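You operate a simulated robot arm through the tools that you are given. There is no shell and no other tool. Be economical: measure what you need, move in short steps, check, and stop when the job is done.

The job below is to be done with a simulated two-armed robot. You get a single attempt, and the scene is never put back.

JOB
Take the lid off the clear jar with a grey band and lay it down on the top of the carrier plate. Put the green stopper on the top of the turn table away on the press end of the side bench. Put the folded lime cloth on the top of the turn table away on the top of the long ledge. Take the green divider and put it on the pane with a grey edge. Lift the card holder flap open. The order is free. Set down upright: green divider.

Only the result counts: the job must be done as asked and must still hold three seconds after the hand-in. Knocking over, shifting, dropping, spilling or breaking anything else fails it. Lids that push on must go on centred and level and be pressed home; caps that screw on are set level and turned clockwise until they are tight. Flat cloth is picked up by pressing the open fingertips on it (5 to 10 N) and closing them slowly along it; thin cloth reads only 2 to 8 mm in the jaws.

ROBOT AND FRAMES
Two 6-joint arms with two-finger parallel grippers on one trunk, on a base that drives. Base frame: it is fixed to the floor where the robot stands at the start and does not move with it; the origin is under the middle of the robot, x ahead of it, y to its left, z up. Units: mm, rad, N and s.
The left shoulder is at the start at [60, 187, 1222], the right one opposite. With the tool pointing down near the work surface each hand reaches from about 100 to 320 mm from the robot's upright axis, wherever it stands, measured 20 degrees to its own side. Places, roughly: card holder flap [-200, 14300, 800]; clear jar with a grey band (8x8x11 cm) [500, 100, 1000]; folded lime cloth (10x7x4 cm) [600, -1100, 900]; green divider (20x6x12 cm) [3000, -300, 400]; green stopper (3x3x3 cm) [600, -1000, 900]; pane with a grey edge (24x20x2 cm) [3000, -300, 800]; press end of the side bench [4900, 14500, 900]; top of the long ledge (13x227 cm) [1480, 4640, 900]. Payload 1.57 kg a hand.
Tool frame (each hand has its own): the origin (TCP) lies between the finger pads and is the grasp point; the fingertips stand 30 mm ahead of it; z points along the fingers, y is the line along which they close. Largest opening 110 mm; finger width 24, thickness 12; the body of the gripper, 48 by 112 mm, starts 78 mm behind the TCP.
Orientation is that of the tool frame in the base frame, as [roll, pitch, yaw] about the fixed x, y, z axes, in that order (R = Rz(yaw) Ry(pitch) Rx(roll)). With the fingers straight down and closing along the base's y, the tool's x points along the base's -x, its y along +y and its z along -z.

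CONTROLS
- The arms move only by the tool send_rows. It takes "left_increments", "right_increments" or both (then of equal length, played together; a hand with none holds still); each is a list of rows, each a list of 7 numbers: the turn, a rotation vector about the tool's x, y, z in degrees, then the shift along the tool's x, y, z in mm, then the finger opening in mm, from 0 to 110. In form: [[rx, ry, rz, tx, ty, tz, grip], ...]. A call has 1 to 8 rows; each row is the pose to reach, as a shift and turn from the pose commanded when the call began, along the tool's axes at that moment. Rows are played at 5 a second. More than 50 mm and 0.15 rad between two rows, or a gripper value outside its range, and nothing of the call is played. A pose out of reach is approached as far as the arm can. The call stops where the force on the tool passes 40 N (or 10 N more than at its start, if that is more) or the arm is blocked; 0.2 s more then pass. Each finger travels about 153 mm/s and halts on what it meets, pressing with about 25 N; the grip force reading is that of the motor and also rises with nothing between the fingers. The clock runs only during rows and for 0.2 s after the last one: add rows that repeat a pose to give the fingers time. The reply holds the time, the measured pose of the TCP, the force on the tool along the base axes, the opening and the grip force, in the units named above and with some noise, with the torque about the TCP (base axes, N m) and any sound that the robot's microphone picked up, and new pictures: "show" is both (left out), scene, wrist or none (wrist: the cameras of the hands that moved).
- Cameras (640 x 400 px; columns grow to the right, rows downward): "scene" is now at [11.5, -2.5, 1753.8]; the picture's right is [-0.05, -1.00, 0.00], its down [-0.83, 0.04, -0.56] and it looks along [0.56, -0.03, -0.83] (base axes); focal length 279 px, centre (320, 200). "left" rides on the left gripper at [70, -16, -141] in its tool frame; the picture's right is [0.23, 0.97, 0.00], its down [-0.86, 0.20, -0.48] and it looks along [-0.47, 0.11, 0.88] (tool axes); focal length 222 px, centre (320, 200). "right" rides on the right gripper at [70, 16, -141] in its tool frame; the picture's right is [-0.23, 0.97, 0.00], its down [-0.86, -0.20, -0.48] and it looks along [-0.47, -0.11, 0.88] (tool axes); focal length 222 px, centre (320, 200). There is no depth. A picture from a camera that has moved, and an enlarged one, comes with that camera's place and axes in the base frame and with its lens.
- raise_lower(by): slides the trunk up (or, below 0, down) by that many mm; the arms and the scene camera ride with it, the base frame stays. It gives what a move gives, with no picture.
- drive_base(legs): drives the robot by 1 to 6 legs, each [ahead, left, turn to the left] in mm, mm and rad, along the robot's own axes; the way and the turn of a leg run together, so that a leg with both is an arc; at most 1500 mm and 3.142 rad a leg. The arms and the cameras ride along, it lands a little off, and it stops where it bumps. It gives what a move gives, and a new picture of the scene camera.
- aim_head(pan, tilt): turns the head with the scene camera to pan (to the left, within 1.501 rad either way) and tilt (down, from -0.506 to 1.204), counted from straight ahead of the robot. It gives what a move gives, and a new picture of the scene camera.
- inspect(camera, box): a new picture of the part [left, top, right, bottom] of that camera's present view, enlarged. No time passes.
- sign_off(): hands the job in; it is judged then, once.

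Work in short steps. Places have to be worked out from the pictures, the camera data and where the tool is seen: move nearer, look again, correct. Check each grasp and each placing, and mend what went wrong. You have 165 turns and 260 pictures in all, those below and enlarged ones among them. Open the grippers and draw the arms clear of the work before you hand the job in, unless the task says otherwise; then end with one line.

The tools are called after "Request:" by a JSON object that holds its "fn" and its "kwargs". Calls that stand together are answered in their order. send_rows: Moves the arms, as the interface text tells. Its arguments: {"type":"object","properties":{"left_increments":{"type":"array","items":{"type":"array","items":{"type":"number"}}},"right_increments":{"type":"array","items":{"type":"array","items":{"type":"number"}}},"show":{"type":"string","enum":["both","scene","wrist","none"]}},"required":[]} The other tools are called the same way: raise_lower (by) slides the trunk up or down; drive_base (legs) drives the base; aim_head (pan, tilt) turns the head that bears the scene camera; inspect (camera, box) takes an enlarged picture of a part of a camera's view; sign_off () hands the job in.

At the start:

```text
clock: 0.0
left_tool_pos: [313.5, 140.9, 1191.1]
left_orientation: [-3.141, -0.001, 3.141]
left_force: [0.4, 0.5, -0.2]
left_torque: [0.0, 0.01, 0.01]
left_finger_gap: 110.3
left_gripper_force: 0.0
right_tool_pos: [326.1, -106.3, 1237.8]
right_orientation: [3.141, 0.001, 3.141]
right_force: [-0.3, -0.5, -0.1]
right_torque: [-0.01, 0.0, -0.01]
right_finger_gap: 109.8
right_gripper_force: 0.1
trunk travel left (down, up): [-850.0, 140.0]
robot x, y, heading: [2.8, -0.4, -0.001]
head pan, tilt: [-0.047, 0.979]
```

scene: 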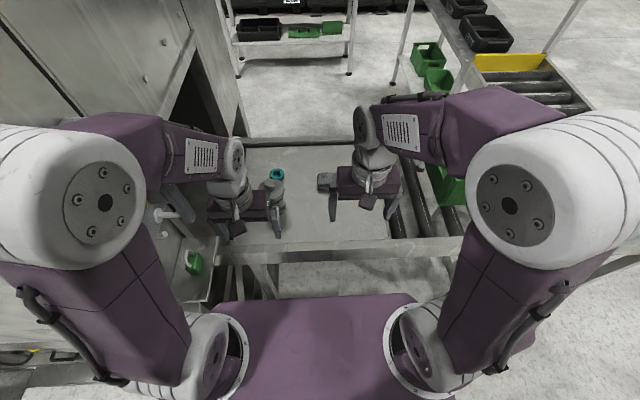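
right: 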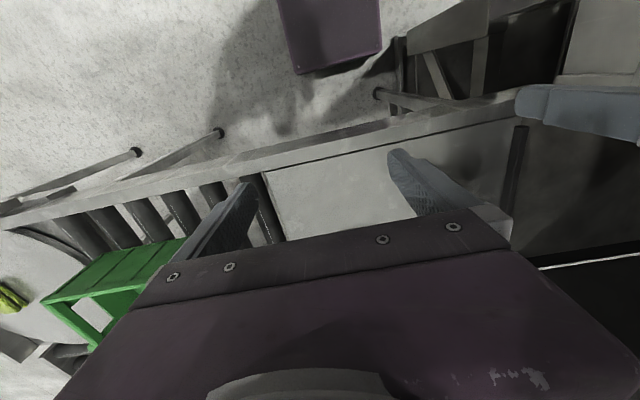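
left: 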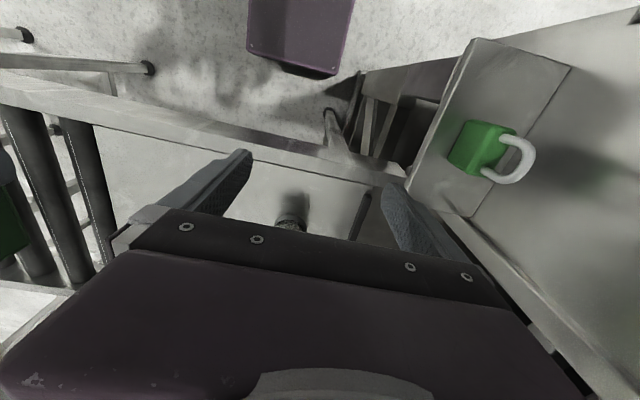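

The jar seems to sit near the left hand on the bench ahead; I need a clear view, so I first enlarge the scene around it and look around with the head.

Request:
{"fn": "inspect", "kwargs": {"camera": "scene", "box": [140, 130, 420, 305]}}

Request:
{"fn": "aim_head", "kwargs": {"pan": -1.3, "tilt": 0.6}}

Request:
{"fn": "aim_head", "kwargs": {"pan": 0.0, "tilt": 0.3}}

Request:
{"fn": "aim_head", "kwargs": {"pan": 1.4, "tilt": 0.5}}

```text
2.29 times, centred on (280, 218) of scene
camera zoom: at [11.5, -2.5, 1753.8], right [-0.05, -1.0, 0.0], down [-0.83, 0.04, -0.56], along [0.56, -0.03, -0.83], focal length 637 px, centre (411, 160)
```

zoom: 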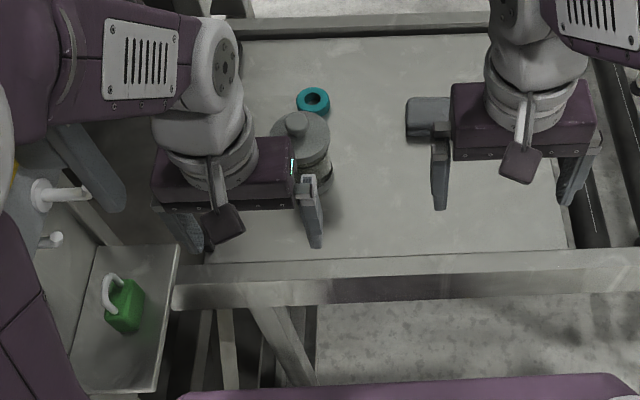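

```text
clock: 1.4
left_tool_pos: [313.7, 141.6, 1190.7]
left_orientation: [3.141, 0.0, 3.141]
left_force: [1.1, 0.7, -0.4]
left_torque: [0.01, -0.03, 0.02]
left_finger_gap: 110.0
left_gripper_force: 0.1
right_tool_pos: [326.7, -107.1, 1237.0]
right_orientation: [3.141, 0.0, -3.142]
right_force: [0.5, -0.3, 0.0]
right_torque: [0.01, 0.02, -0.01]
right_finger_gap: 110.0
right_gripper_force: 0.1
trunk travel left (down, up): [-850.0, 140.0]
robot x, y, heading: [-1.4, 1.6, -0.001]
head pan, tilt: [-1.3, 0.6]
camera scene: at [-35.7, -84.3, 1784.3], right [-0.96, -0.27, 0.0], down [-0.15, 0.54, -0.82], along [0.22, -0.79, -0.57], focal length 279 px, centre (320, 200)
```

scene: 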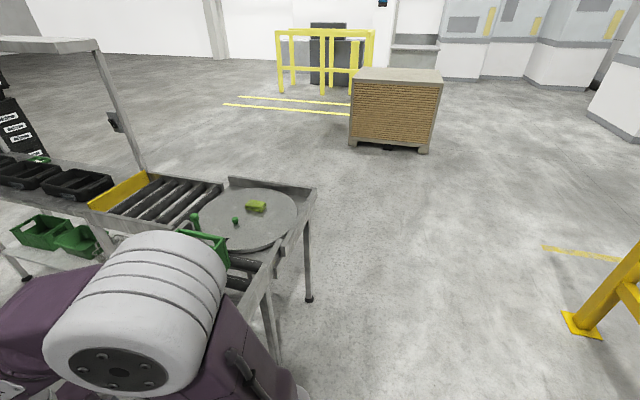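

```text
clock: 2.9
left_tool_pos: [312.9, 140.8, 1190.4]
left_orientation: [3.14, 0.001, -3.141]
left_force: [-0.2, 0.0, 0.1]
left_torque: [0.01, 0.02, -0.06]
left_finger_gap: 109.8
left_gripper_force: 0.2
right_tool_pos: [327.1, -106.0, 1236.2]
right_orientation: [-3.142, 0.001, 3.14]
right_force: [-0.2, 0.6, -1.1]
right_torque: [-0.01, 0.01, -0.01]
right_finger_gap: 110.0
right_gripper_force: 0.0
trunk travel left (down, up): [-850.0, 140.0]
robot x, y, heading: [2.1, 0.1, -0.005]
head pan, tilt: [0.0, 0.3]
camera scene: at [33.9, 0.7, 1811.8], right [0.0, -1.0, 0.0], down [-0.3, 0.0, -0.96], along [0.96, 0.0, -0.3], focal length 279 px, centre (320, 200)
```

scene: 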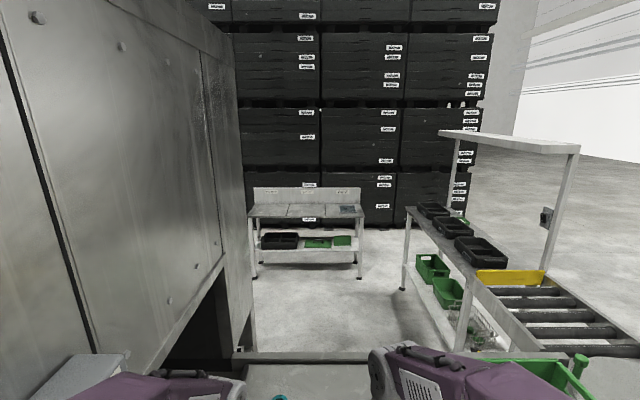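

```text
clock: 4.4
left_tool_pos: [312.2, 141.4, 1191.6]
left_orientation: [-3.14, 0.001, 3.139]
left_force: [-0.3, 0.1, 0.2]
left_torque: [-0.03, 0.01, 0.04]
left_finger_gap: 110.2
left_gripper_force: 0.1
right_tool_pos: [325.8, -106.9, 1235.9]
right_orientation: [3.14, -0.001, 3.139]
right_force: [-1.7, -0.6, 0.1]
right_torque: [0.02, -0.03, 0.01]
right_finger_gap: 109.9
right_gripper_force: 0.1
trunk travel left (down, up): [-850.0, 140.0]
robot x, y, heading: [-0.4, 3.0, -0.0]
head pan, tilt: [1.4, 0.499]
camera scene: at [-43.9, 90.5, 1793.4], right [0.99, -0.17, 0.0], down [-0.08, -0.47, -0.88], along [0.15, 0.87, -0.48], focal length 279 px, centre (320, 200)
```

scene: 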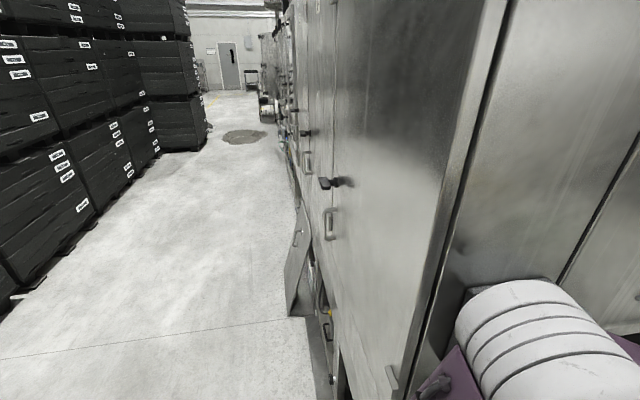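

The bench, jar and small parts are ahead. I move the right hand aside (back/right) for a view, and test how far ahead the left hand can reach at this height.

Request:
{"fn": "send_rows", "kwargs": {"left_increments": [[0, 0, 0, -45, 0, 0, 110], [0, 0, 0, -90, 0, 0, 110], [0, 0, 0, -135, 0, 0, 110], [0, 0, 0, -180, 0, 0, 110], [0, 0, 0, -220, 0, 0, 110], [0, 0, 0, -220, 0, 0, 110]], "show": "wrist"}}

Request:
{"fn": "aim_head", "kwargs": {"pan": 0.0, "tilt": 1.0}}

```text
clock: 5.8
left_tool_pos: [533.3, 140.6, 1195.2]
left_orientation: [3.139, 0.003, -3.14]
left_force: [0.2, 0.3, -0.4]
left_torque: [0.02, 0.01, -0.03]
left_finger_gap: 109.9
left_gripper_force: 0.2
right_tool_pos: [326.5, -109.3, 1238.7]
right_orientation: [3.141, 0.001, 3.141]
right_force: [0.3, 0.7, -0.1]
right_torque: [-0.06, -0.04, -0.02]
right_finger_gap: 110.2
right_gripper_force: 0.0
trunk travel left (down, up): [-850.0, 140.0]
robot x, y, heading: [0.7, 0.5, 0.002]
head pan, tilt: [1.4, 0.499]
camera left: at [463.4, 122.7, 1336.3], right [-0.23, 0.97, 0.0], down [0.85, 0.2, 0.48], along [0.47, 0.11, -0.88], focal length 222 px, centre (320, 200)
```

left: 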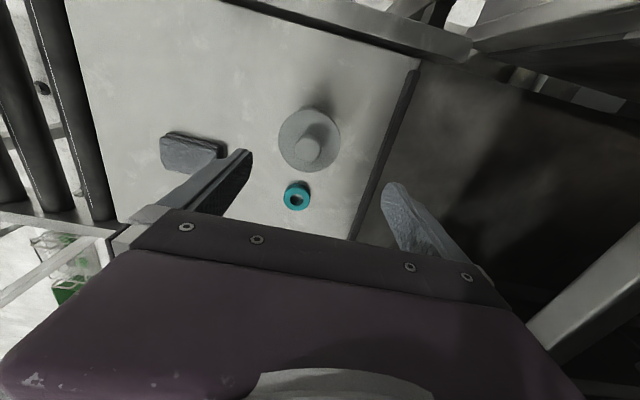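

```text
clock: 7.4
left_tool_pos: [533.3, 139.0, 1194.7]
left_orientation: [3.14, 0.007, -3.141]
left_force: [-1.0, 0.1, -0.2]
left_torque: [0.02, -0.01, 0.02]
left_finger_gap: 110.0
left_gripper_force: 0.0
right_tool_pos: [326.7, -108.5, 1237.5]
right_orientation: [3.14, 0.0, 3.139]
right_force: [0.4, 0.3, -0.5]
right_torque: [-0.03, -0.04, -0.03]
right_finger_gap: 110.1
right_gripper_force: 0.0
trunk travel left (down, up): [-850.0, 140.0]
robot x, y, heading: [-0.5, -3.8, -0.002]
head pan, tilt: [0.0, 1.0]
camera scene: at [9.5, -3.0, 1752.9], right [0.0, -1.0, 0.0], down [-0.84, 0.0, -0.54], along [0.54, 0.0, -0.84], focal length 279 px, centre (320, 200)
```

scene: 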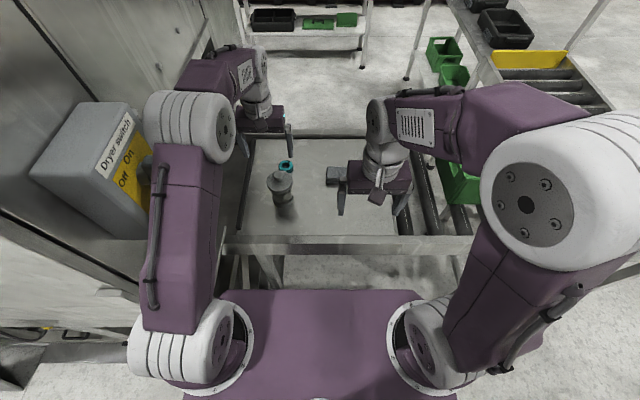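

The left arm reaches further than feared. The jar with knobbed lid is near (547, 120), lid at z≈1000; I look closer at it and the plate underneath.

Request:
{"fn": "inspect", "kwargs": {"camera": "left", "box": [60, 0, 460, 250]}}

Request:
{"fn": "inspect", "kwargs": {"camera": "scene", "box": [200, 110, 440, 260]}}

```text
1.60 times, centred on (260, 125) of left
camera zoom: at [463.7, 122.5, 1336.4], right [-0.23, 0.97, 0.0], down [0.85, 0.2, 0.49], along [0.47, 0.11, -0.87], focal length 355 px, centre (416, 320)
```

zoom: 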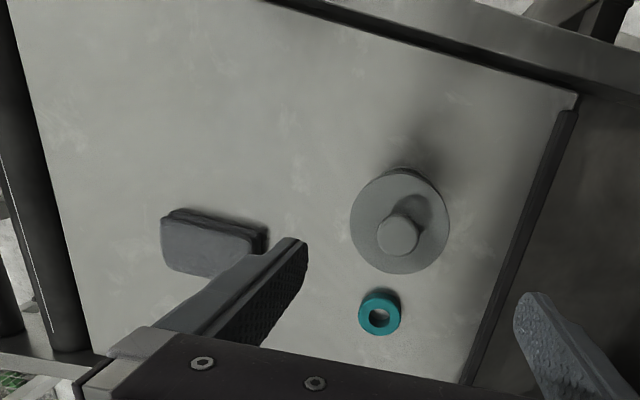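

```text
2.67 times, centred on (320, 185) of scene
camera zoom: at [9.5, -3.0, 1752.9], right [0.0, -1.0, 0.0], down [-0.84, 0.0, -0.54], along [0.54, 0.0, -0.84], focal length 743 px, centre (320, 240)
```

zoom: 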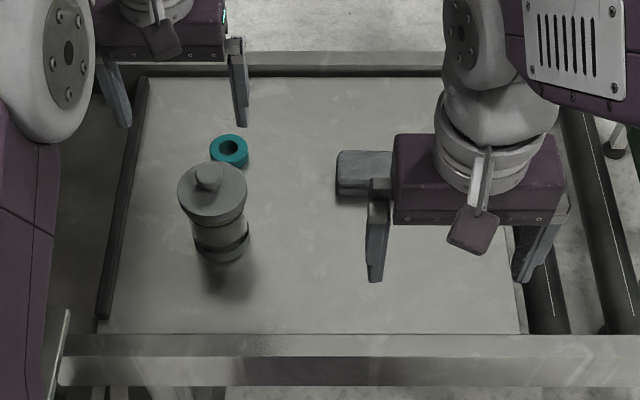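

The plate on the rollers carrying jar, teal ring and grey block is the carrier plate. I bring the left hand above the lid knob, still clear, and check.

Request:
{"fn": "send_rows", "kwargs": {"left_increments": [[0, 0, 0, -6, -6, 35, 110], [0, 0, 0, -12, -12, 75, 90], [0, 0, 0, -12, -12, 75, 80]]}}

```text
clock: 8.4
left_tool_pos: [566.2, 130.8, 1194.0]
left_orientation: [-3.126, 0.141, -3.135]
left_force: [0.8, 0.2, 0.0]
left_torque: [0.02, 0.01, -0.01]
left_finger_gap: 80.1
left_gripper_force: 0.0
right_tool_pos: [322.3, -106.0, 1245.0]
right_orientation: [3.141, 0.005, -3.14]
right_force: [-0.1, -0.1, 0.1]
right_torque: [0.01, -0.01, -0.01]
right_finger_gap: 109.8
right_gripper_force: 0.0
trunk travel left (down, up): [-850.0, 140.0]
robot x, y, heading: [5.8, -1.0, 0.001]
head pan, tilt: [0.0, 1.0]
stopped in row 3 (left hand): the arm was blocked; the commanded pose is now the measured one
camera scene: at [3.3, 0.9, 1759.0], right [0.0, -1.0, 0.0], down [-0.84, 0.0, -0.54], along [0.54, 0.0, -0.84], focal length 279 px, centre (320, 200)
camera left: at [476.8, 116.0, 1325.2], right [-0.23, 0.97, -0.05], down [0.78, 0.21, 0.59], along [0.58, 0.1, -0.81], focal length 222 px, centre (320, 200)
```

scene: 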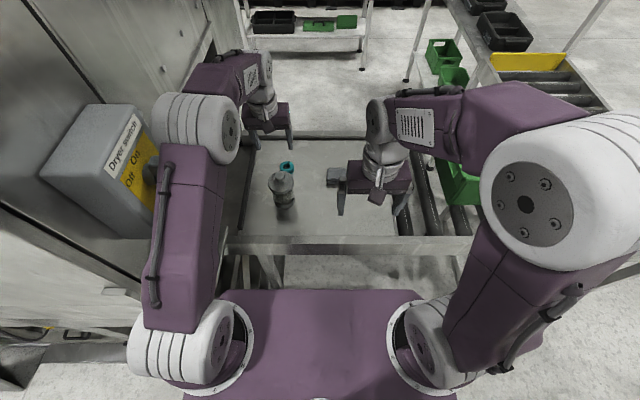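
left: 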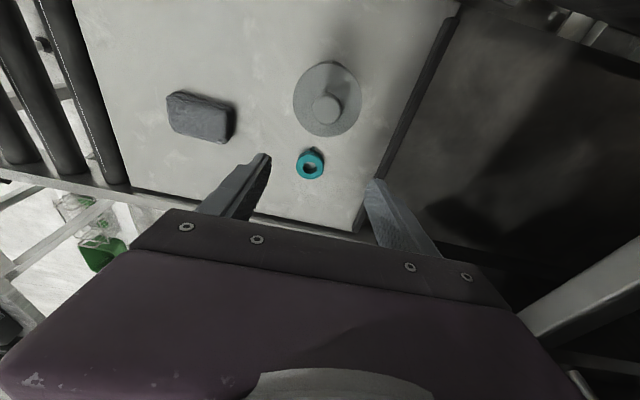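

The arm hit its reach limit there. I draw the left hand back and upright, then drive nearer to the bench.

Request:
{"fn": "send_rows", "kwargs": {"left_increments": [[0, 2, 0, 40, 0, -15, 80], [0, 4, 0, 80, 0, -30, 80], [0, 6, 0, 120, 0, -45, 80], [0, 8.1, 0, 159, 0, -59, 80]], "show": "none"}}

Request:
{"fn": "drive_base", "kwargs": {"legs": [[130, 0, 0]]}}

```text
clock: 9.4
left_tool_pos: [400.2, 129.3, 1213.2]
left_orientation: [-3.128, -0.029, -3.14]
left_force: [0.2, 0.4, 0.0]
left_torque: [0.0, -0.04, 0.01]
left_finger_gap: 80.1
left_gripper_force: 0.0
right_tool_pos: [327.1, -107.3, 1235.2]
right_orientation: [3.141, -0.001, 3.14]
right_force: [-0.2, -0.3, 0.6]
right_torque: [-0.03, -0.04, 0.02]
right_finger_gap: 109.8
right_gripper_force: 0.1
trunk travel left (down, up): [-850.0, 140.0]
robot x, y, heading: [0.2, 1.0, -0.001]
head pan, tilt: [0.0, 1.0]
```

```text
clock: 10.6
left_tool_pos: [503.0, 131.6, 1214.9]
left_orientation: [-3.128, -0.024, -3.134]
left_force: [0.4, -0.4, -0.4]
left_torque: [0.04, -0.02, 0.02]
left_finger_gap: 80.3
left_gripper_force: 0.1
right_tool_pos: [429.9, -105.2, 1236.5]
right_orientation: [-3.141, -0.001, -3.139]
right_force: [-0.1, 1.0, 0.2]
right_torque: [0.0, 0.0, 0.02]
right_finger_gap: 110.1
right_gripper_force: 0.1
trunk travel left (down, up): [-850.0, 140.0]
robot x, y, heading: [105.1, -1.4, 0.007]
head pan, tilt: [0.0, 1.0]
stopped in leg 1: the robot was blocked; the commanded pose is now the measured one
camera scene: at [112.5, 1.1, 1752.3], right [0.0, -1.0, 0.0], down [-0.84, 0.0, -0.54], along [0.54, 0.0, -0.84], focal length 279 px, centre (320, 200)
```

scene: 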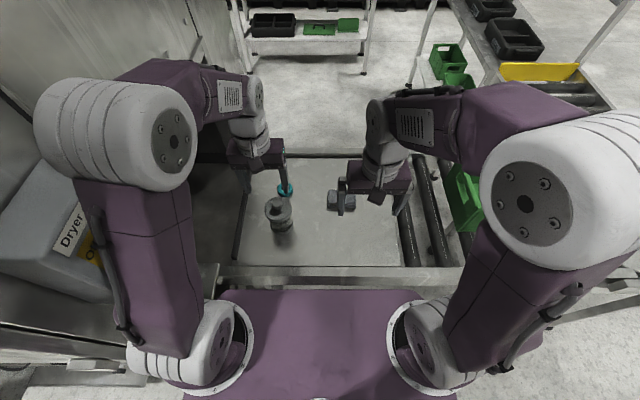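

Base is at the bench (blocked at x=105). I now lower the left hand over the jar knob in steps.

Request:
{"fn": "send_rows", "kwargs": {"left_increments": [[0, -0.8, 0, -20, -2, 30, 80], [0, -1.6, 0, -40, -4, 65, 80], [0, -1.6, 0, -42, -4, 95, 80]]}}

```text
clock: 11.4
left_tool_pos: [538.9, 117.8, 1121.8]
left_orientation: [-3.136, 0.007, -3.136]
left_force: [0.9, -0.4, 0.5]
left_torque: [-0.01, 0.01, -0.04]
left_finger_gap: 79.9
left_gripper_force: 0.1
right_tool_pos: [427.4, -114.5, 1236.3]
right_orientation: [3.134, 0.003, -3.138]
right_force: [0.4, 0.5, -0.3]
right_torque: [0.02, -0.02, 0.02]
right_finger_gap: 110.0
right_gripper_force: 0.1
trunk travel left (down, up): [-850.0, 140.0]
robot x, y, heading: [106.8, 0.1, 0.002]
head pan, tilt: [0.0, 1.0]
camera scene: at [108.1, -12.2, 1752.4], right [0.0, -1.0, -0.01], down [-0.84, 0.0, -0.54], along [0.54, 0.01, -0.84], focal length 279 px, centre (320, 200)
camera left: at [470.4, 101.9, 1262.2], right [-0.23, 0.97, -0.01], down [0.85, 0.21, 0.48], along [0.47, 0.11, -0.88], focal length 222 px, centre (320, 200)
```

scene: 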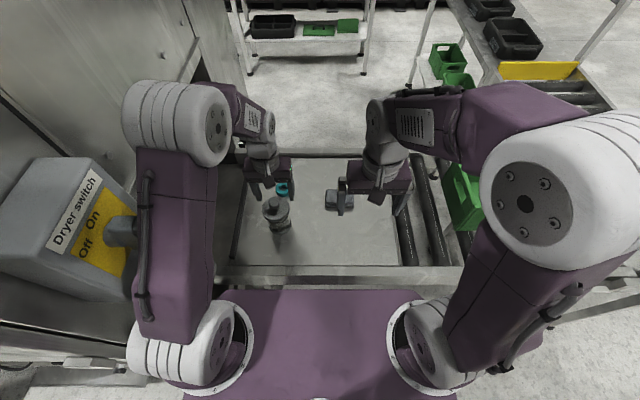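
left: 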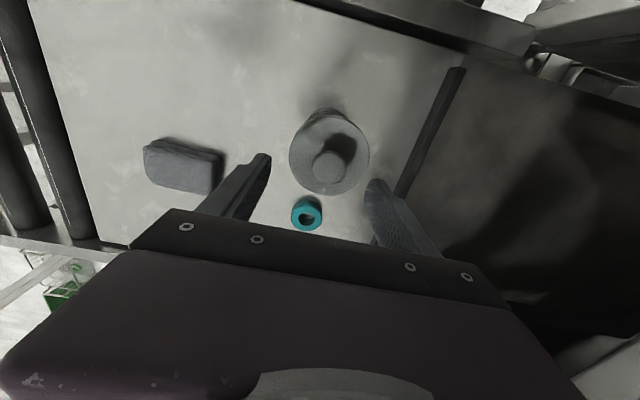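

The left upper arm appears to press against the dryer switch box (the whole robot shifted sideways). I reverse the last motion and move the robot to the right, away from it.

Request:
{"fn": "send_rows", "kwargs": {"left_increments": [[0, 0, 0, 10, 0, -40, 80], [0, 0, 0, 30, 0, -80, 80], [0, 0, 0, 42, 4, -95, 80]], "show": "none"}}

Request:
{"fn": "drive_base", "kwargs": {"legs": [[-10, 0, 0], [0, -160, 0]]}}

```text
clock: 12.2
left_tool_pos: [499.7, 137.3, 1213.2]
left_orientation: [-3.125, 0.005, -3.135]
left_force: [0.3, 0.0, -0.3]
left_torque: [-0.06, -0.01, 0.01]
left_finger_gap: 80.1
left_gripper_force: 0.0
right_tool_pos: [426.6, -99.9, 1237.3]
right_orientation: [-3.138, 0.001, -3.138]
right_force: [-0.4, -1.4, -0.1]
right_torque: [-0.06, -0.03, 0.02]
right_finger_gap: 109.8
right_gripper_force: 0.1
trunk travel left (down, up): [-850.0, 140.0]
robot x, y, heading: [105.5, -1.5, 0.005]
head pan, tilt: [0.0, 1.0]
```

```text
clock: 13.9
left_tool_pos: [491.6, -25.9, 1212.8]
left_orientation: [-3.123, 0.004, -3.133]
left_force: [-0.4, -0.6, 0.4]
left_torque: [-0.02, -0.01, 0.01]
left_finger_gap: 80.2
left_gripper_force: 0.0
right_tool_pos: [420.0, -261.4, 1235.9]
right_orientation: [-3.139, 0.0, -3.138]
right_force: [-0.7, -0.1, 0.3]
right_torque: [-0.04, -0.04, 0.02]
right_finger_gap: 109.9
right_gripper_force: 0.1
trunk travel left (down, up): [-850.0, 140.0]
robot x, y, heading: [93.3, -161.1, 0.004]
head pan, tilt: [0.0, 1.0]
camera scene: at [103.5, -154.2, 1752.3], right [0.0, -1.0, 0.0], down [-0.84, -0.01, -0.54], along [0.54, 0.0, -0.84], focal length 279 px, centre (320, 200)
```

scene: 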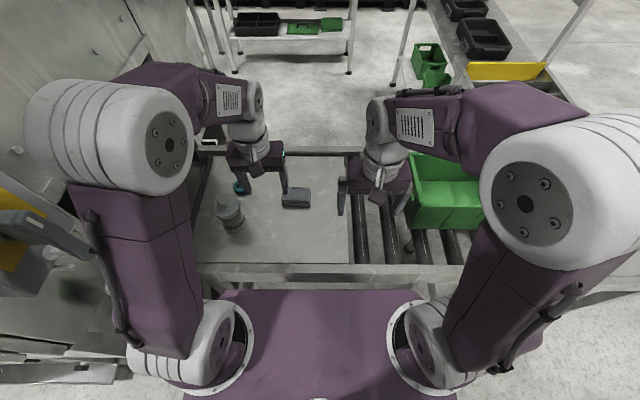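

Clear of the switch now. I move the left hand above the jar again.

Request:
{"fn": "send_rows", "kwargs": {"left_increments": [[0, 0, 0, -10, 40, 0, 80], [0, 0, 0, -25, 80, 15, 80], [0, 0, 0, -40, 120, 40, 80], [0, 0, 0, -53, 153, 65, 80], [0, 0, 0, -53, 153, 93, 80]]}}

```text
clock: 15.1
left_tool_pos: [545.7, 124.5, 1117.3]
left_orientation: [-3.129, 0.003, -3.133]
left_force: [-0.3, -0.3, 0.1]
left_torque: [0.01, -0.02, -0.04]
left_finger_gap: 79.8
left_gripper_force: 0.1
right_tool_pos: [421.3, -265.7, 1236.3]
right_orientation: [-3.139, -0.002, -3.137]
right_force: [0.3, 0.0, -0.5]
right_torque: [-0.02, 0.0, 0.03]
right_finger_gap: 110.0
right_gripper_force: 0.1
trunk travel left (down, up): [-850.0, 140.0]
robot x, y, heading: [96.6, -160.1, 0.003]
head pan, tilt: [0.0, 1.0]
camera scene: at [105.2, -158.2, 1752.3], right [0.0, -1.0, 0.0], down [-0.84, 0.0, -0.54], along [0.54, 0.0, -0.84], focal length 279 px, centre (320, 200)
camera left: at [476.8, 108.9, 1258.9], right [-0.23, 0.97, -0.01], down [0.85, 0.21, 0.48], along [0.47, 0.1, -0.88], focal length 222 px, centre (320, 200)
```

scene: 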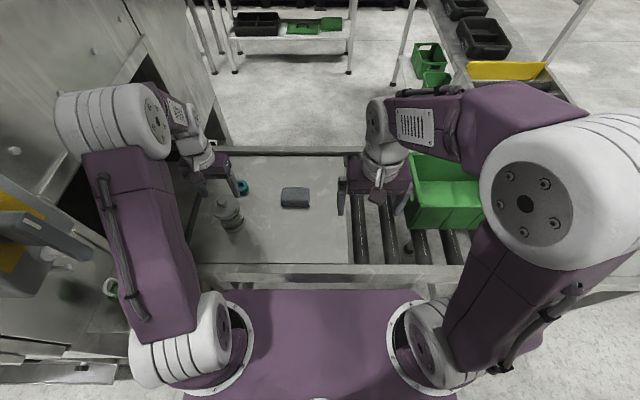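
left: 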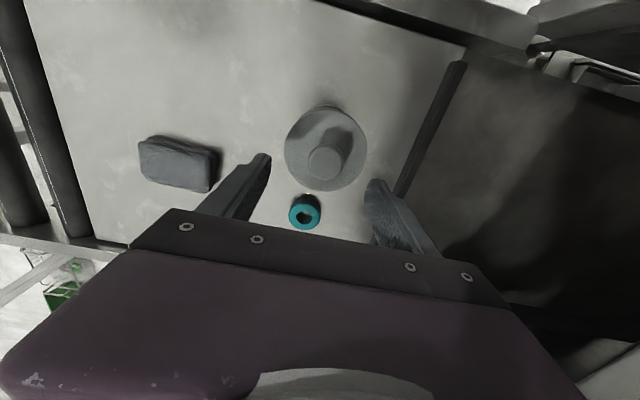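

Aligned within a few mm (lid centre ≈ (545,128)). I descend 35 mm more and look.

Request:
{"fn": "send_rows", "kwargs": {"left_increments": [[0, 0, 0, 0, 4, 35, 80], [0, 0, 0, 0, 4, 35, 80]], "show": "wrist"}}

Request:
{"fn": "inspect", "kwargs": {"camera": "scene", "box": [160, 140, 320, 240]}}

```text
clock: 15.7
left_tool_pos: [545.0, 127.5, 1082.0]
left_orientation: [-3.129, 0.003, -3.135]
left_force: [0.0, 0.1, -0.1]
left_torque: [0.0, 0.01, 0.0]
left_finger_gap: 79.8
left_gripper_force: 0.0
right_tool_pos: [422.3, -264.8, 1236.2]
right_orientation: [-3.141, -0.002, -3.138]
right_force: [0.6, -0.9, 0.3]
right_torque: [0.02, -0.01, 0.01]
right_finger_gap: 110.0
right_gripper_force: 0.1
trunk travel left (down, up): [-850.0, 140.0]
robot x, y, heading: [96.0, -157.1, 0.003]
head pan, tilt: [0.0, 1.0]
camera left: at [476.7, 112.8, 1223.8], right [-0.23, 0.97, -0.01], down [0.85, 0.21, 0.48], along [0.47, 0.1, -0.88], focal length 222 px, centre (320, 200)
```

left: 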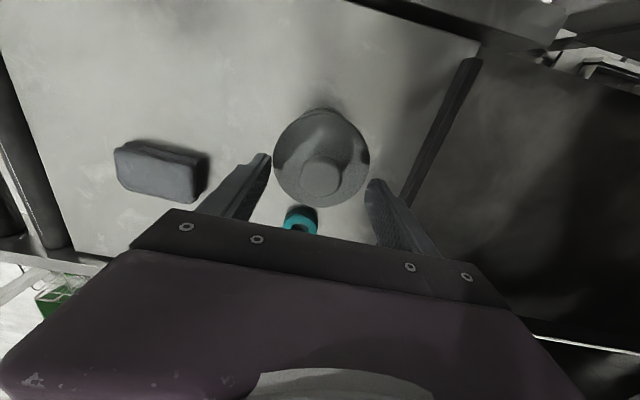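

```text
4.00 times, centred on (240, 190) of scene
camera zoom: at [105.1, -158.6, 1752.3], right [0.0, -1.0, 0.0], down [-0.84, 0.0, -0.54], along [0.54, 0.0, -0.84], focal length 1115 px, centre (640, 240)
```

zoom: 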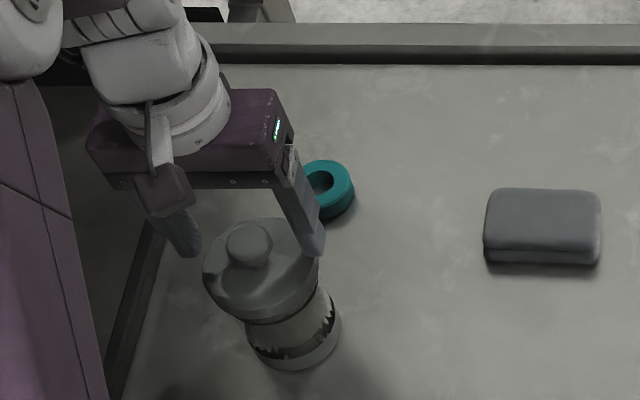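

Lid disc top is ≈1025, knob up to ≈1045. I lower another 20 mm and check force and view.

Request:
{"fn": "send_rows", "kwargs": {"left_increments": [[0, 0, 0, 0, 0, 10, 80], [0, 0, 0, 0, 0, 19, 60], [0, 0, 0, 0, 0, 19, 60]], "show": "wrist"}}

Request:
{"fn": "inspect", "kwargs": {"camera": "scene", "box": [180, 160, 276, 220]}}

```text
clock: 16.3
left_tool_pos: [544.2, 130.9, 1073.9]
left_orientation: [-3.131, 0.013, -3.132]
left_force: [-5.9, 4.3, 20.8]
left_torque: [0.62, 0.35, 0.07]
left_finger_gap: 62.4
left_gripper_force: 1.2
right_tool_pos: [418.2, -264.6, 1237.1]
right_orientation: [-3.141, 0.002, -3.137]
right_force: [-0.1, 0.4, -0.4]
right_torque: [0.02, -0.02, -0.01]
right_finger_gap: 109.6
right_gripper_force: 0.1
trunk travel left (down, up): [-850.0, 140.0]
robot x, y, heading: [93.7, -164.2, 0.001]
head pan, tilt: [0.0, 1.0]
stopped in row 2 (left hand): the force on the tool passed its limit (the readings are from after the stop); the commanded pose is now the measured one
camera left: at [474.1, 115.2, 1214.8], right [-0.23, 0.97, -0.01], down [0.85, 0.21, 0.49], along [0.48, 0.1, -0.87], focal length 222 px, centre (320, 200)
```

left: 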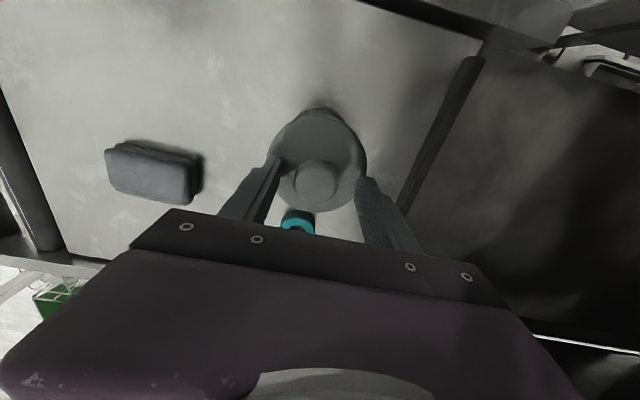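

```text
6.67 times, centred on (228, 190) of scene
camera zoom: at [100.4, -158.1, 1752.5], right [0.01, -1.0, 0.0], down [-0.84, 0.0, -0.54], along [0.54, 0.0, -0.84], focal length 1858 px, centre (933, 267)
```

zoom: 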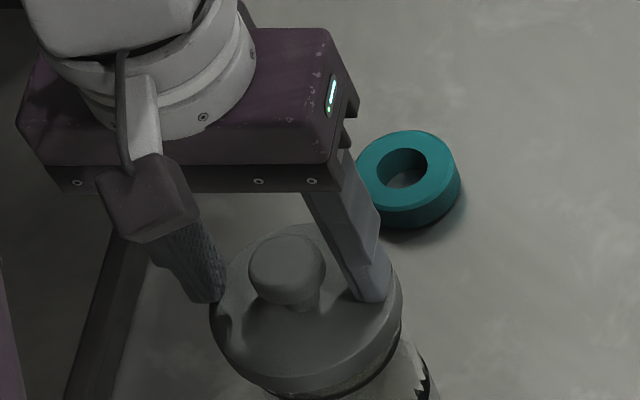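

The tips touched the lid disc (tip z≈1043). I lift 3 mm and close on the knob.

Request:
{"fn": "send_rows", "kwargs": {"left_increments": [[0, 0, 0, 0, 0, -4, 60], [0, 0, 0, 0, 0, -4, 45], [0, 0, 0, 0, 0, -4, 30], [0, 0, 0, 0, 0, -4, 15], [0, 0, 0, 0, 0, -4, 5], [0, 0, 0, 0, 0, -4, 5]], "show": "wrist"}}

Request:
{"fn": "inspect", "kwargs": {"camera": "scene", "box": [180, 160, 276, 220]}}

```text
clock: 17.7
left_tool_pos: [547.2, 129.6, 1075.6]
left_orientation: [-3.131, 0.009, -3.135]
left_force: [-0.3, -0.3, 0.3]
left_torque: [-0.03, -0.01, 0.04]
left_finger_gap: 29.7
left_gripper_force: 24.8
right_tool_pos: [423.0, -265.5, 1235.5]
right_orientation: [3.141, -0.002, -3.136]
right_force: [-0.6, 0.4, 0.9]
right_torque: [-0.01, 0.0, 0.0]
right_finger_gap: 110.2
right_gripper_force: 0.0
trunk travel left (down, up): [-850.0, 140.0]
robot x, y, heading: [93.5, -162.7, 0.006]
head pan, tilt: [0.0, 1.0]
heard: snap
camera left: at [477.1, 113.7, 1216.9], right [-0.23, 0.97, -0.01], down [0.85, 0.21, 0.48], along [0.47, 0.1, -0.87], focal length 222 px, centre (320, 200)
```

left: 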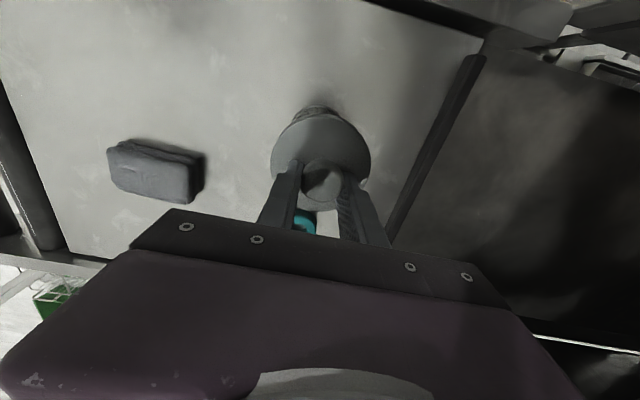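

```text
6.67 times, centred on (228, 190) of scene
camera zoom: at [104.8, -159.3, 1752.3], right [0.0, -1.0, 0.0], down [-0.84, 0.0, -0.54], along [0.54, 0.0, -0.84], focal length 1858 px, centre (933, 267)
```

zoom: 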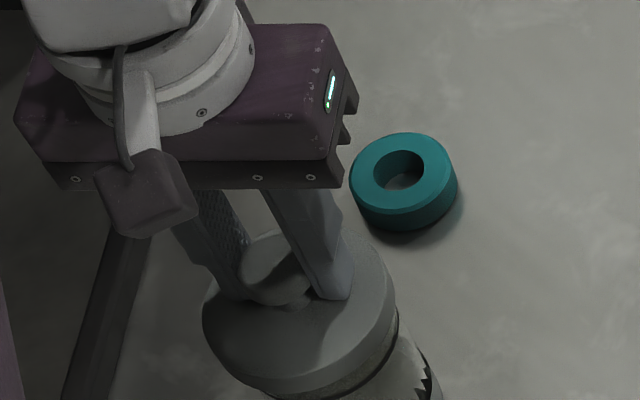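

Knob gripped (30 mm); a snap suggests the lid released or clicked. I lift straight up slowly and check that the jar stays.

Request:
{"fn": "send_rows", "kwargs": {"left_increments": [[0, 0, 0, 0, 0, -4, 5], [0, 0, 0, 0, 0, -9, 5], [0, 0, 0, 0, 0, -15, 5], [0, 0, 0, 0, 0, -22, 5]], "show": "none"}}

Request:
{"fn": "inspect", "kwargs": {"camera": "scene", "box": [180, 160, 276, 220]}}

```text
clock: 18.7
left_tool_pos: [546.4, 130.7, 1096.7]
left_orientation: [-3.131, 0.008, -3.133]
left_force: [0.6, 0.7, -0.1]
left_torque: [-0.03, 0.02, -0.01]
left_finger_gap: 29.7
left_gripper_force: 24.6
right_tool_pos: [420.6, -265.4, 1236.0]
right_orientation: [3.141, -0.004, -3.135]
right_force: [-0.3, -0.1, -0.1]
right_torque: [0.03, -0.01, 0.0]
right_finger_gap: 110.1
right_gripper_force: 0.0
trunk travel left (down, up): [-850.0, 140.0]
robot x, y, heading: [93.9, -159.1, 0.006]
head pan, tilt: [0.0, 1.0]
```

```text
6.67 times, centred on (228, 190) of scene
camera zoom: at [104.7, -159.1, 1752.3], right [0.0, -1.0, 0.0], down [-0.84, 0.0, -0.54], along [0.54, 0.0, -0.84], focal length 1858 px, centre (933, 267)
```

zoom: 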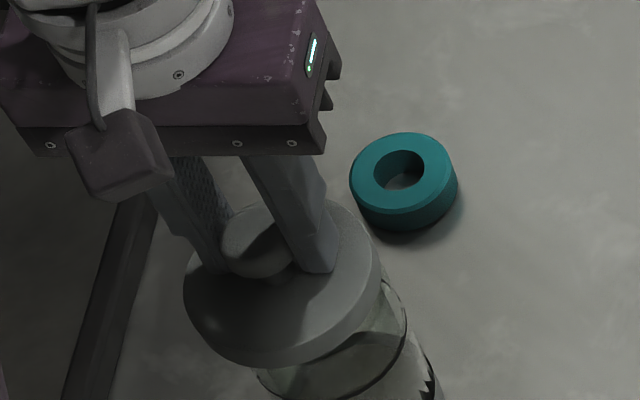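

The lid is free and the jar stays. I lift it clear and carry it right to a free spot near (535, 0).

Request:
{"fn": "send_rows", "kwargs": {"left_increments": [[0, 0, 0, 0, 0, -30, 5], [0, 0, 0, 0, 0, -65, 5], [0, 0, 0, 5, -40, -65, 5], [0, 0, 0, 10, -80, -65, 5], [0, 0, 0, 11, -130, -65, 5], [0, 0, 0, 11, -130, -40, 5], [0, 0, 0, 11, -130, 0, 5]]}}

```text
clock: 20.3
left_tool_pos: [538.0, 1.9, 1099.4]
left_orientation: [-3.132, 0.009, -3.136]
left_force: [-0.6, -0.2, -1.1]
left_torque: [0.0, 0.04, -0.02]
left_finger_gap: 29.6
left_gripper_force: 25.4
right_tool_pos: [423.4, -264.8, 1235.1]
right_orientation: [-3.138, -0.004, -3.137]
right_force: [-1.3, -0.2, 0.4]
right_torque: [-0.03, 0.03, -0.01]
right_finger_gap: 110.1
right_gripper_force: 0.0
trunk travel left (down, up): [-850.0, 140.0]
robot x, y, heading: [98.9, -161.1, 0.006]
head pan, tilt: [0.0, 1.0]
camera scene: at [106.9, -157.9, 1752.3], right [0.0, -1.0, 0.0], down [-0.84, 0.0, -0.54], along [0.54, 0.0, -0.84], focal length 279 px, centre (320, 200)
camera left: at [467.1, -14.5, 1240.1], right [-0.23, 0.97, -0.01], down [0.85, 0.21, 0.48], along [0.47, 0.1, -0.88], focal length 222 px, centre (320, 200)
```

scene: 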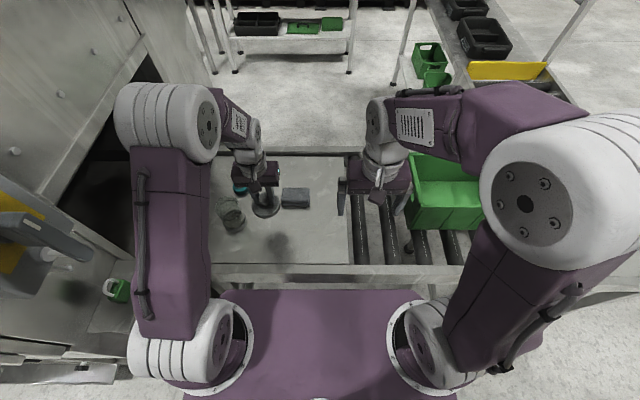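
left: 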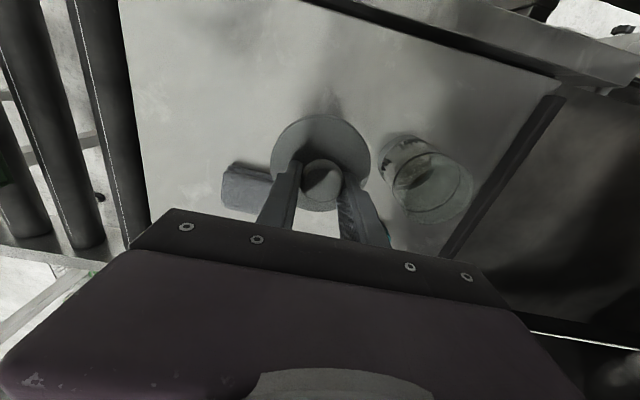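

Lid hangs clear of the block and jar. I move back 30 mm and descend most of the way.

Request:
{"fn": "send_rows", "kwargs": {"left_increments": [[0, 0, 0, 15, 0, 10, 5], [0, 0, 0, 30, 0, 30, 5], [0, 0, 0, 30, 0, 60, 5], [0, 0, 0, 30, 0, 90, 5], [0, 0, 0, 30, 0, 112, 5]]}}

```text
clock: 21.5
left_tool_pos: [508.2, 0.4, 986.2]
left_orientation: [-3.131, 0.009, -3.133]
left_force: [0.4, -0.7, -0.3]
left_torque: [0.0, 0.03, 0.04]
left_finger_gap: 29.9
left_gripper_force: 24.5
right_tool_pos: [421.6, -264.9, 1236.7]
right_orientation: [-3.142, -0.001, -3.136]
right_force: [0.2, 0.1, -0.5]
right_torque: [0.01, -0.02, 0.0]
right_finger_gap: 110.0
right_gripper_force: 0.0
trunk travel left (down, up): [-850.0, 140.0]
robot x, y, heading: [90.7, -158.4, 0.001]
head pan, tilt: [0.0, 1.0]
camera scene: at [105.4, -158.7, 1752.3], right [0.0, -1.0, 0.0], down [-0.84, 0.0, -0.54], along [0.54, 0.0, -0.84], focal length 279 px, centre (320, 200)
camera left: at [437.8, -15.9, 1127.4], right [-0.23, 0.97, -0.01], down [0.85, 0.21, 0.48], along [0.47, 0.1, -0.88], focal length 222 px, centre (320, 200)
```

scene: 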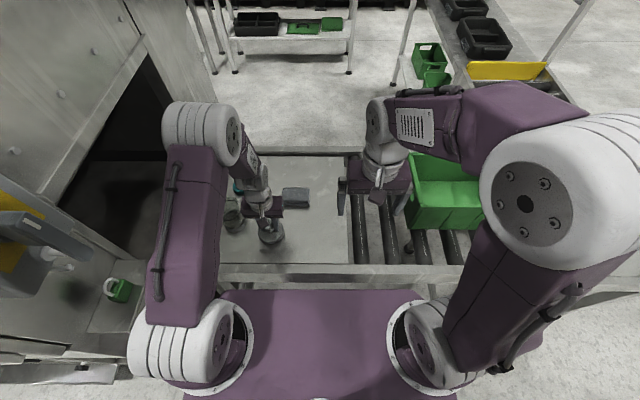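
left: 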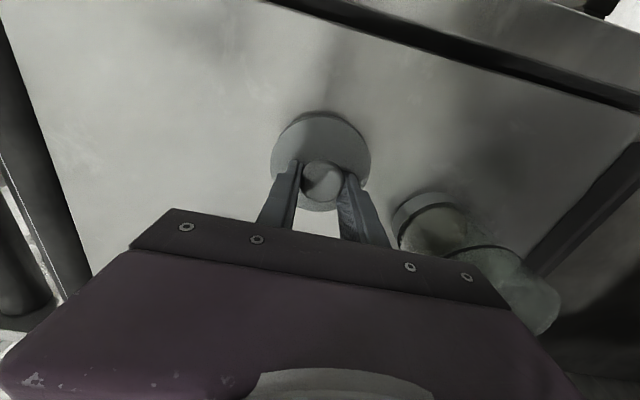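

Still above the plate with gap. I descend in small steps until contact.

Request:
{"fn": "send_rows", "kwargs": {"left_increments": [[0, 0, 0, 0, 0, 8, 5], [0, 0, 0, 0, 0, 14, 5], [0, 0, 0, 0, 0, 18, 5], [0, 0, 0, 0, 0, 20, 5]], "show": "wrist"}}

Request:
{"fn": "inspect", "kwargs": {"camera": "scene", "box": [200, 180, 328, 260]}}

```text
clock: 22.3
left_tool_pos: [508.7, -1.9, 973.4]
left_orientation: [-3.132, 0.018, -3.134]
left_force: [-7.8, 0.0, 27.3]
left_torque: [0.22, 0.25, 0.04]
left_finger_gap: 29.8
left_gripper_force: 25.4
right_tool_pos: [417.8, -265.9, 1236.8]
right_orientation: [3.14, -0.001, -3.137]
right_force: [-0.3, 0.3, 0.6]
right_torque: [0.0, 0.01, 0.0]
right_finger_gap: 110.3
right_gripper_force: 0.1
trunk travel left (down, up): [-850.0, 140.0]
robot x, y, heading: [96.3, -162.5, 0.004]
head pan, tilt: [0.0, 1.0]
stopped in row 4 (left hand): the force on the tool passed its limit (the readings are from after the stop); the commanded pose is now the measured one
camera left: at [436.5, -17.9, 1114.3], right [-0.23, 0.97, -0.01], down [0.84, 0.21, 0.49], along [0.48, 0.1, -0.87], focal length 222 px, centre (320, 200)
```

left: 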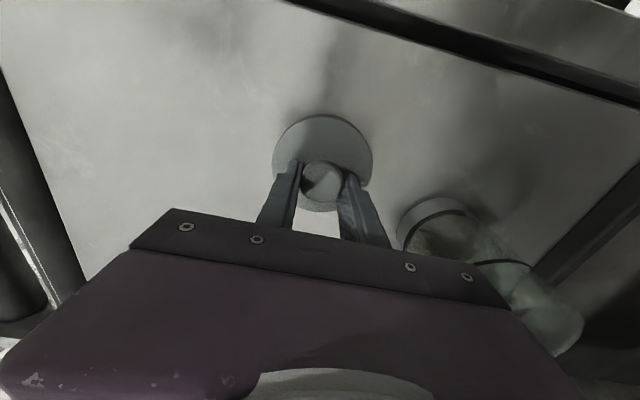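

```text
5.00 times, centred on (264, 220) of scene
camera zoom: at [99.8, -160.7, 1752.6], right [0.0, -1.0, 0.0], down [-0.84, 0.0, -0.54], along [0.54, 0.0, -0.84], focal length 1394 px, centre (600, 100)
```

zoom: 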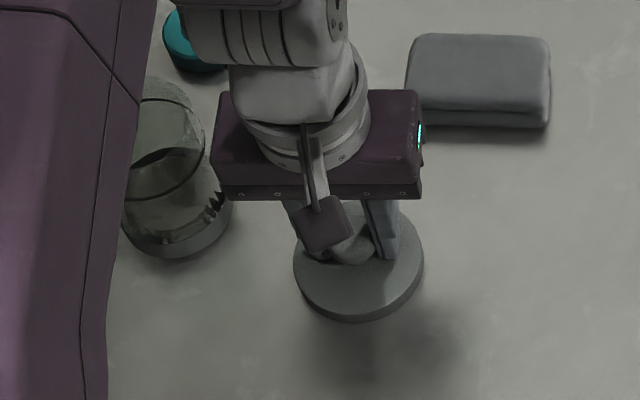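

Contact is made with the plate. I relax a few mm, open, and draw straight up.

Request:
{"fn": "send_rows", "kwargs": {"left_increments": [[0, 0, 0, 0, 0, -2, 5], [0, 0, 0, 0, 0, -3, 40], [0, 0, 0, 0, 0, -3, 70], [0, 0, 0, 0, 0, -15, 70], [0, 0, 0, 0, 0, -50, 70], [0, 0, 0, 0, 0, -90, 70], [0, 0, 0, 0, 0, -130, 70], [0, 0, 0, 0, 0, -170, 70]]}}

Request:
{"fn": "inspect", "kwargs": {"camera": "scene", "box": [200, 150, 360, 250]}}

```text
clock: 24.1
left_tool_pos: [506.9, 1.4, 1142.9]
left_orientation: [-3.132, 0.018, -3.135]
left_force: [0.4, 0.1, 0.0]
left_torque: [0.02, 0.01, -0.05]
left_finger_gap: 70.0
left_gripper_force: 0.1
right_tool_pos: [420.3, -264.6, 1236.0]
right_orientation: [-3.141, 0.0, -3.136]
right_force: [-0.7, 0.5, 0.1]
right_torque: [-0.02, -0.01, 0.01]
right_finger_gap: 110.2
right_gripper_force: 0.1
trunk travel left (down, up): [-850.0, 140.0]
robot x, y, heading: [94.1, -162.4, 0.001]
head pan, tilt: [0.0, 1.0]
camera scene: at [103.2, -159.4, 1752.3], right [0.0, -1.0, 0.0], down [-0.84, 0.0, -0.54], along [0.54, 0.0, -0.84], focal length 279 px, centre (320, 200)
camera left: at [435.7, -15.4, 1283.2], right [-0.23, 0.97, -0.01], down [0.85, 0.21, 0.49], along [0.48, 0.1, -0.87], focal length 222 px, centre (320, 200)
```

scene: 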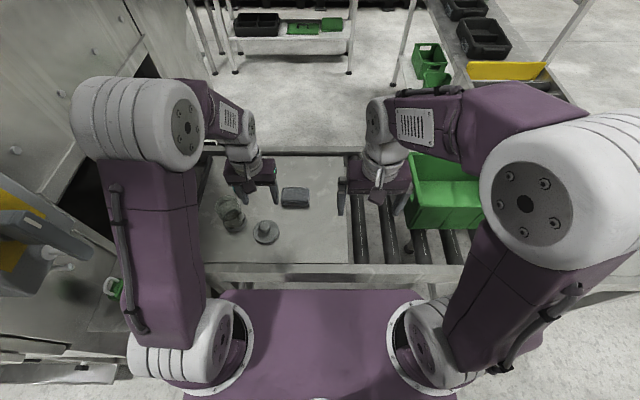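
left: 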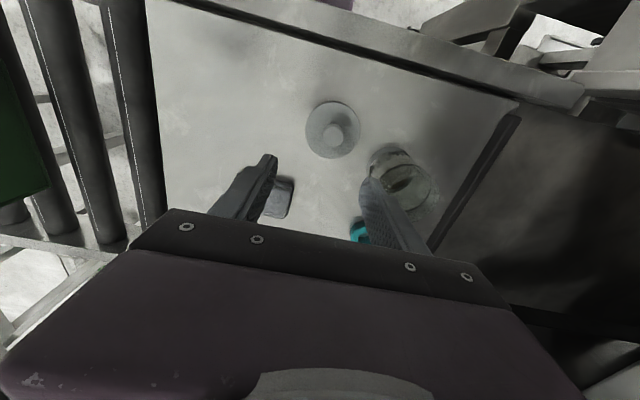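

```text
4.00 times, centred on (280, 200) of scene
camera zoom: at [103.2, -159.4, 1752.3], right [0.0, -1.0, 0.0], down [-0.84, 0.0, -0.54], along [0.54, 0.0, -0.84], focal length 1115 px, centre (480, 200)
```

zoom: 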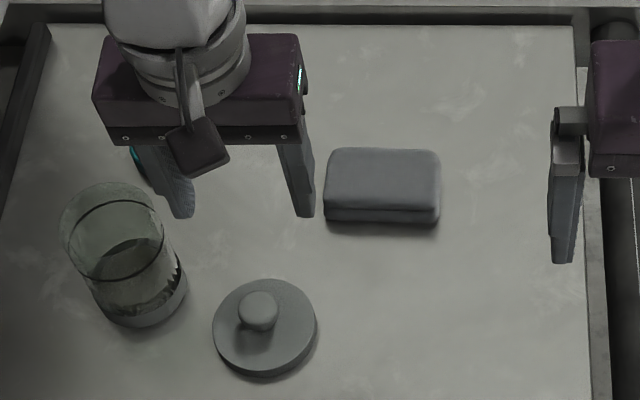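

Lid rests flat on the plate, jar standing. Now to the turn table: pull the left hand back, back off from the bench and strafe right, then look.

Request:
{"fn": "send_rows", "kwargs": {"left_increments": [[0, 0, 0, 30, 0, -45, 80], [0, 0, 0, 70, 0, -80, 80], [0, 0, 0, 110, 0, -90, 80]], "show": "none"}}

Request:
{"fn": "drive_base", "kwargs": {"legs": [[-120, 0, 0], [0, -780, 0]]}}

```text
refused: row 1 steps farther than a row can; nothing moved
```

```text
clock: 29.1
left_tool_pos: [393.3, -779.2, 1141.8]
left_orientation: [-3.129, 0.019, -3.137]
left_force: [-0.3, 0.3, 1.0]
left_torque: [-0.01, 0.02, -0.01]
left_finger_gap: 70.0
left_gripper_force: 0.0
right_tool_pos: [304.5, -1045.3, 1237.1]
right_orientation: [-3.14, 0.0, -3.138]
right_force: [0.3, -0.3, 0.2]
right_torque: [-0.03, 0.0, -0.01]
right_finger_gap: 110.0
right_gripper_force: 0.0
trunk travel left (down, up): [-850.0, 140.0]
robot x, y, heading: [-21.8, -939.9, 0.002]
head pan, tilt: [0.0, 1.0]
camera scene: at [-12.1, -937.8, 1752.3], right [0.0, -1.0, 0.0], down [-0.84, 0.0, -0.54], along [0.54, 0.0, -0.84], focal length 279 px, centre (320, 200)
```

scene: 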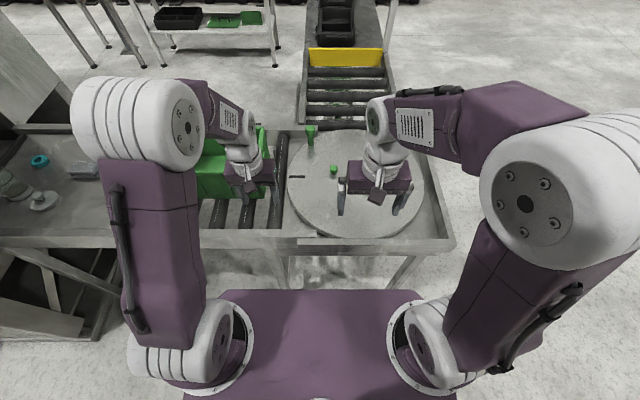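

I'm in front of the turn table; the stopper is near (673,-988). I drive closer and lift the hands back a little for view.

Request:
{"fn": "drive_base", "kwargs": {"legs": [[110, -60, 0]]}}

Request:
{"fn": "send_rows", "kwargs": {"right_increments": [[0, 0, 0, 0, -40, 0, 110], [0, 0, 0, 0, -80, 0, 110], [0, 0, 0, 0, -120, 0, 110]], "left_increments": [[0, 0, 0, 0, 30, -20, 80], [0, 0, 0, 0, 60, -40, 80], [0, 0, 0, 0, 80, -80, 80]]}}

```text
clock: 30.4
left_tool_pos: [498.9, -837.8, 1142.3]
left_orientation: [-3.129, 0.018, -3.136]
left_force: [0.1, 0.4, 0.4]
left_torque: [-0.02, -0.01, 0.02]
left_finger_gap: 70.1
left_gripper_force: 0.1
right_tool_pos: [412.0, -1103.3, 1236.5]
right_orientation: [-3.138, 0.0, -3.137]
right_force: [-0.2, 0.8, 0.7]
right_torque: [-0.04, -0.01, 0.01]
right_finger_gap: 110.0
right_gripper_force: 0.1
trunk travel left (down, up): [-850.0, 140.0]
robot x, y, heading: [85.9, -998.0, 0.002]
head pan, tilt: [0.0, 1.0]
camera scene: at [94.0, -996.2, 1752.3], right [0.0, -1.0, 0.0], down [-0.84, 0.0, -0.54], along [0.54, 0.0, -0.84], focal length 279 px, centre (320, 200)
```

scene: 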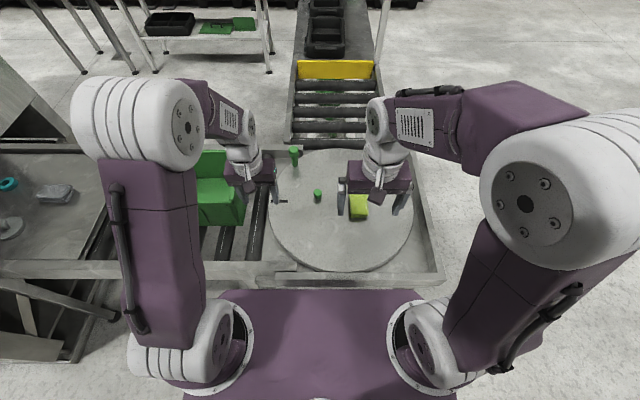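

```text
clock: 31.2
left_tool_pos: [498.6, -759.8, 1221.3]
left_orientation: [-3.133, 0.017, -3.135]
left_force: [0.1, 0.8, 0.5]
left_torque: [0.02, 0.03, -0.01]
left_finger_gap: 80.0
left_gripper_force: 0.0
right_tool_pos: [414.2, -1226.0, 1234.7]
right_orientation: [-3.14, 0.0, -3.137]
right_force: [-0.6, -0.6, -0.3]
right_torque: [0.0, 0.0, -0.04]
right_finger_gap: 109.9
right_gripper_force: 0.0
trunk travel left (down, up): [-850.0, 140.0]
robot x, y, heading: [86.3, -1001.7, 0.001]
head pan, tilt: [0.0, 1.0]
camera scene: at [97.9, -1000.0, 1752.3], right [0.0, -1.0, 0.0], down [-0.84, 0.0, -0.54], along [0.54, 0.0, -0.84], focal length 279 px, centre (320, 200)
camera right: at [344.5, -1209.7, 1377.9], right [0.22, 0.97, 0.0], down [0.86, -0.2, 0.48], along [0.46, -0.11, -0.88], focal length 222 px, centre (320, 200)
camera left: at [427.5, -774.8, 1361.5], right [-0.23, 0.97, -0.01], down [0.85, 0.21, 0.49], along [0.48, 0.1, -0.87], focal length 222 px, centre (320, 200)
```

scene: 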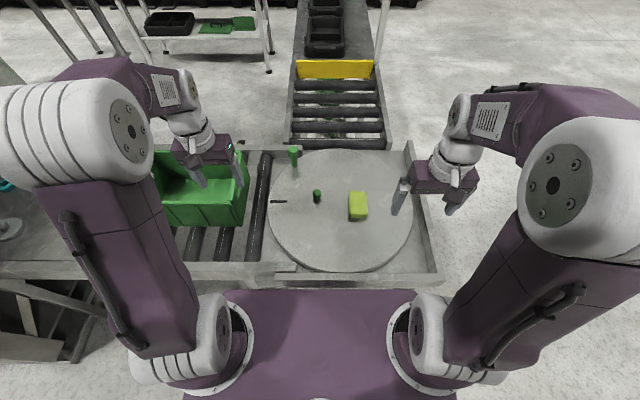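
right: 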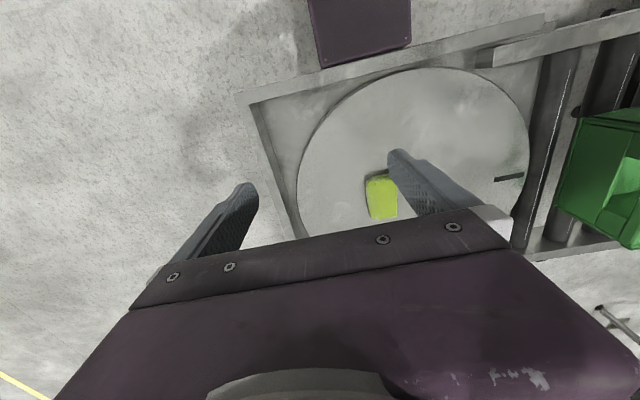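
left: 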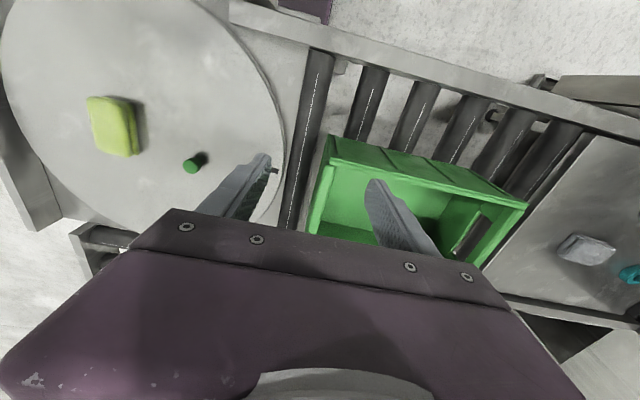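

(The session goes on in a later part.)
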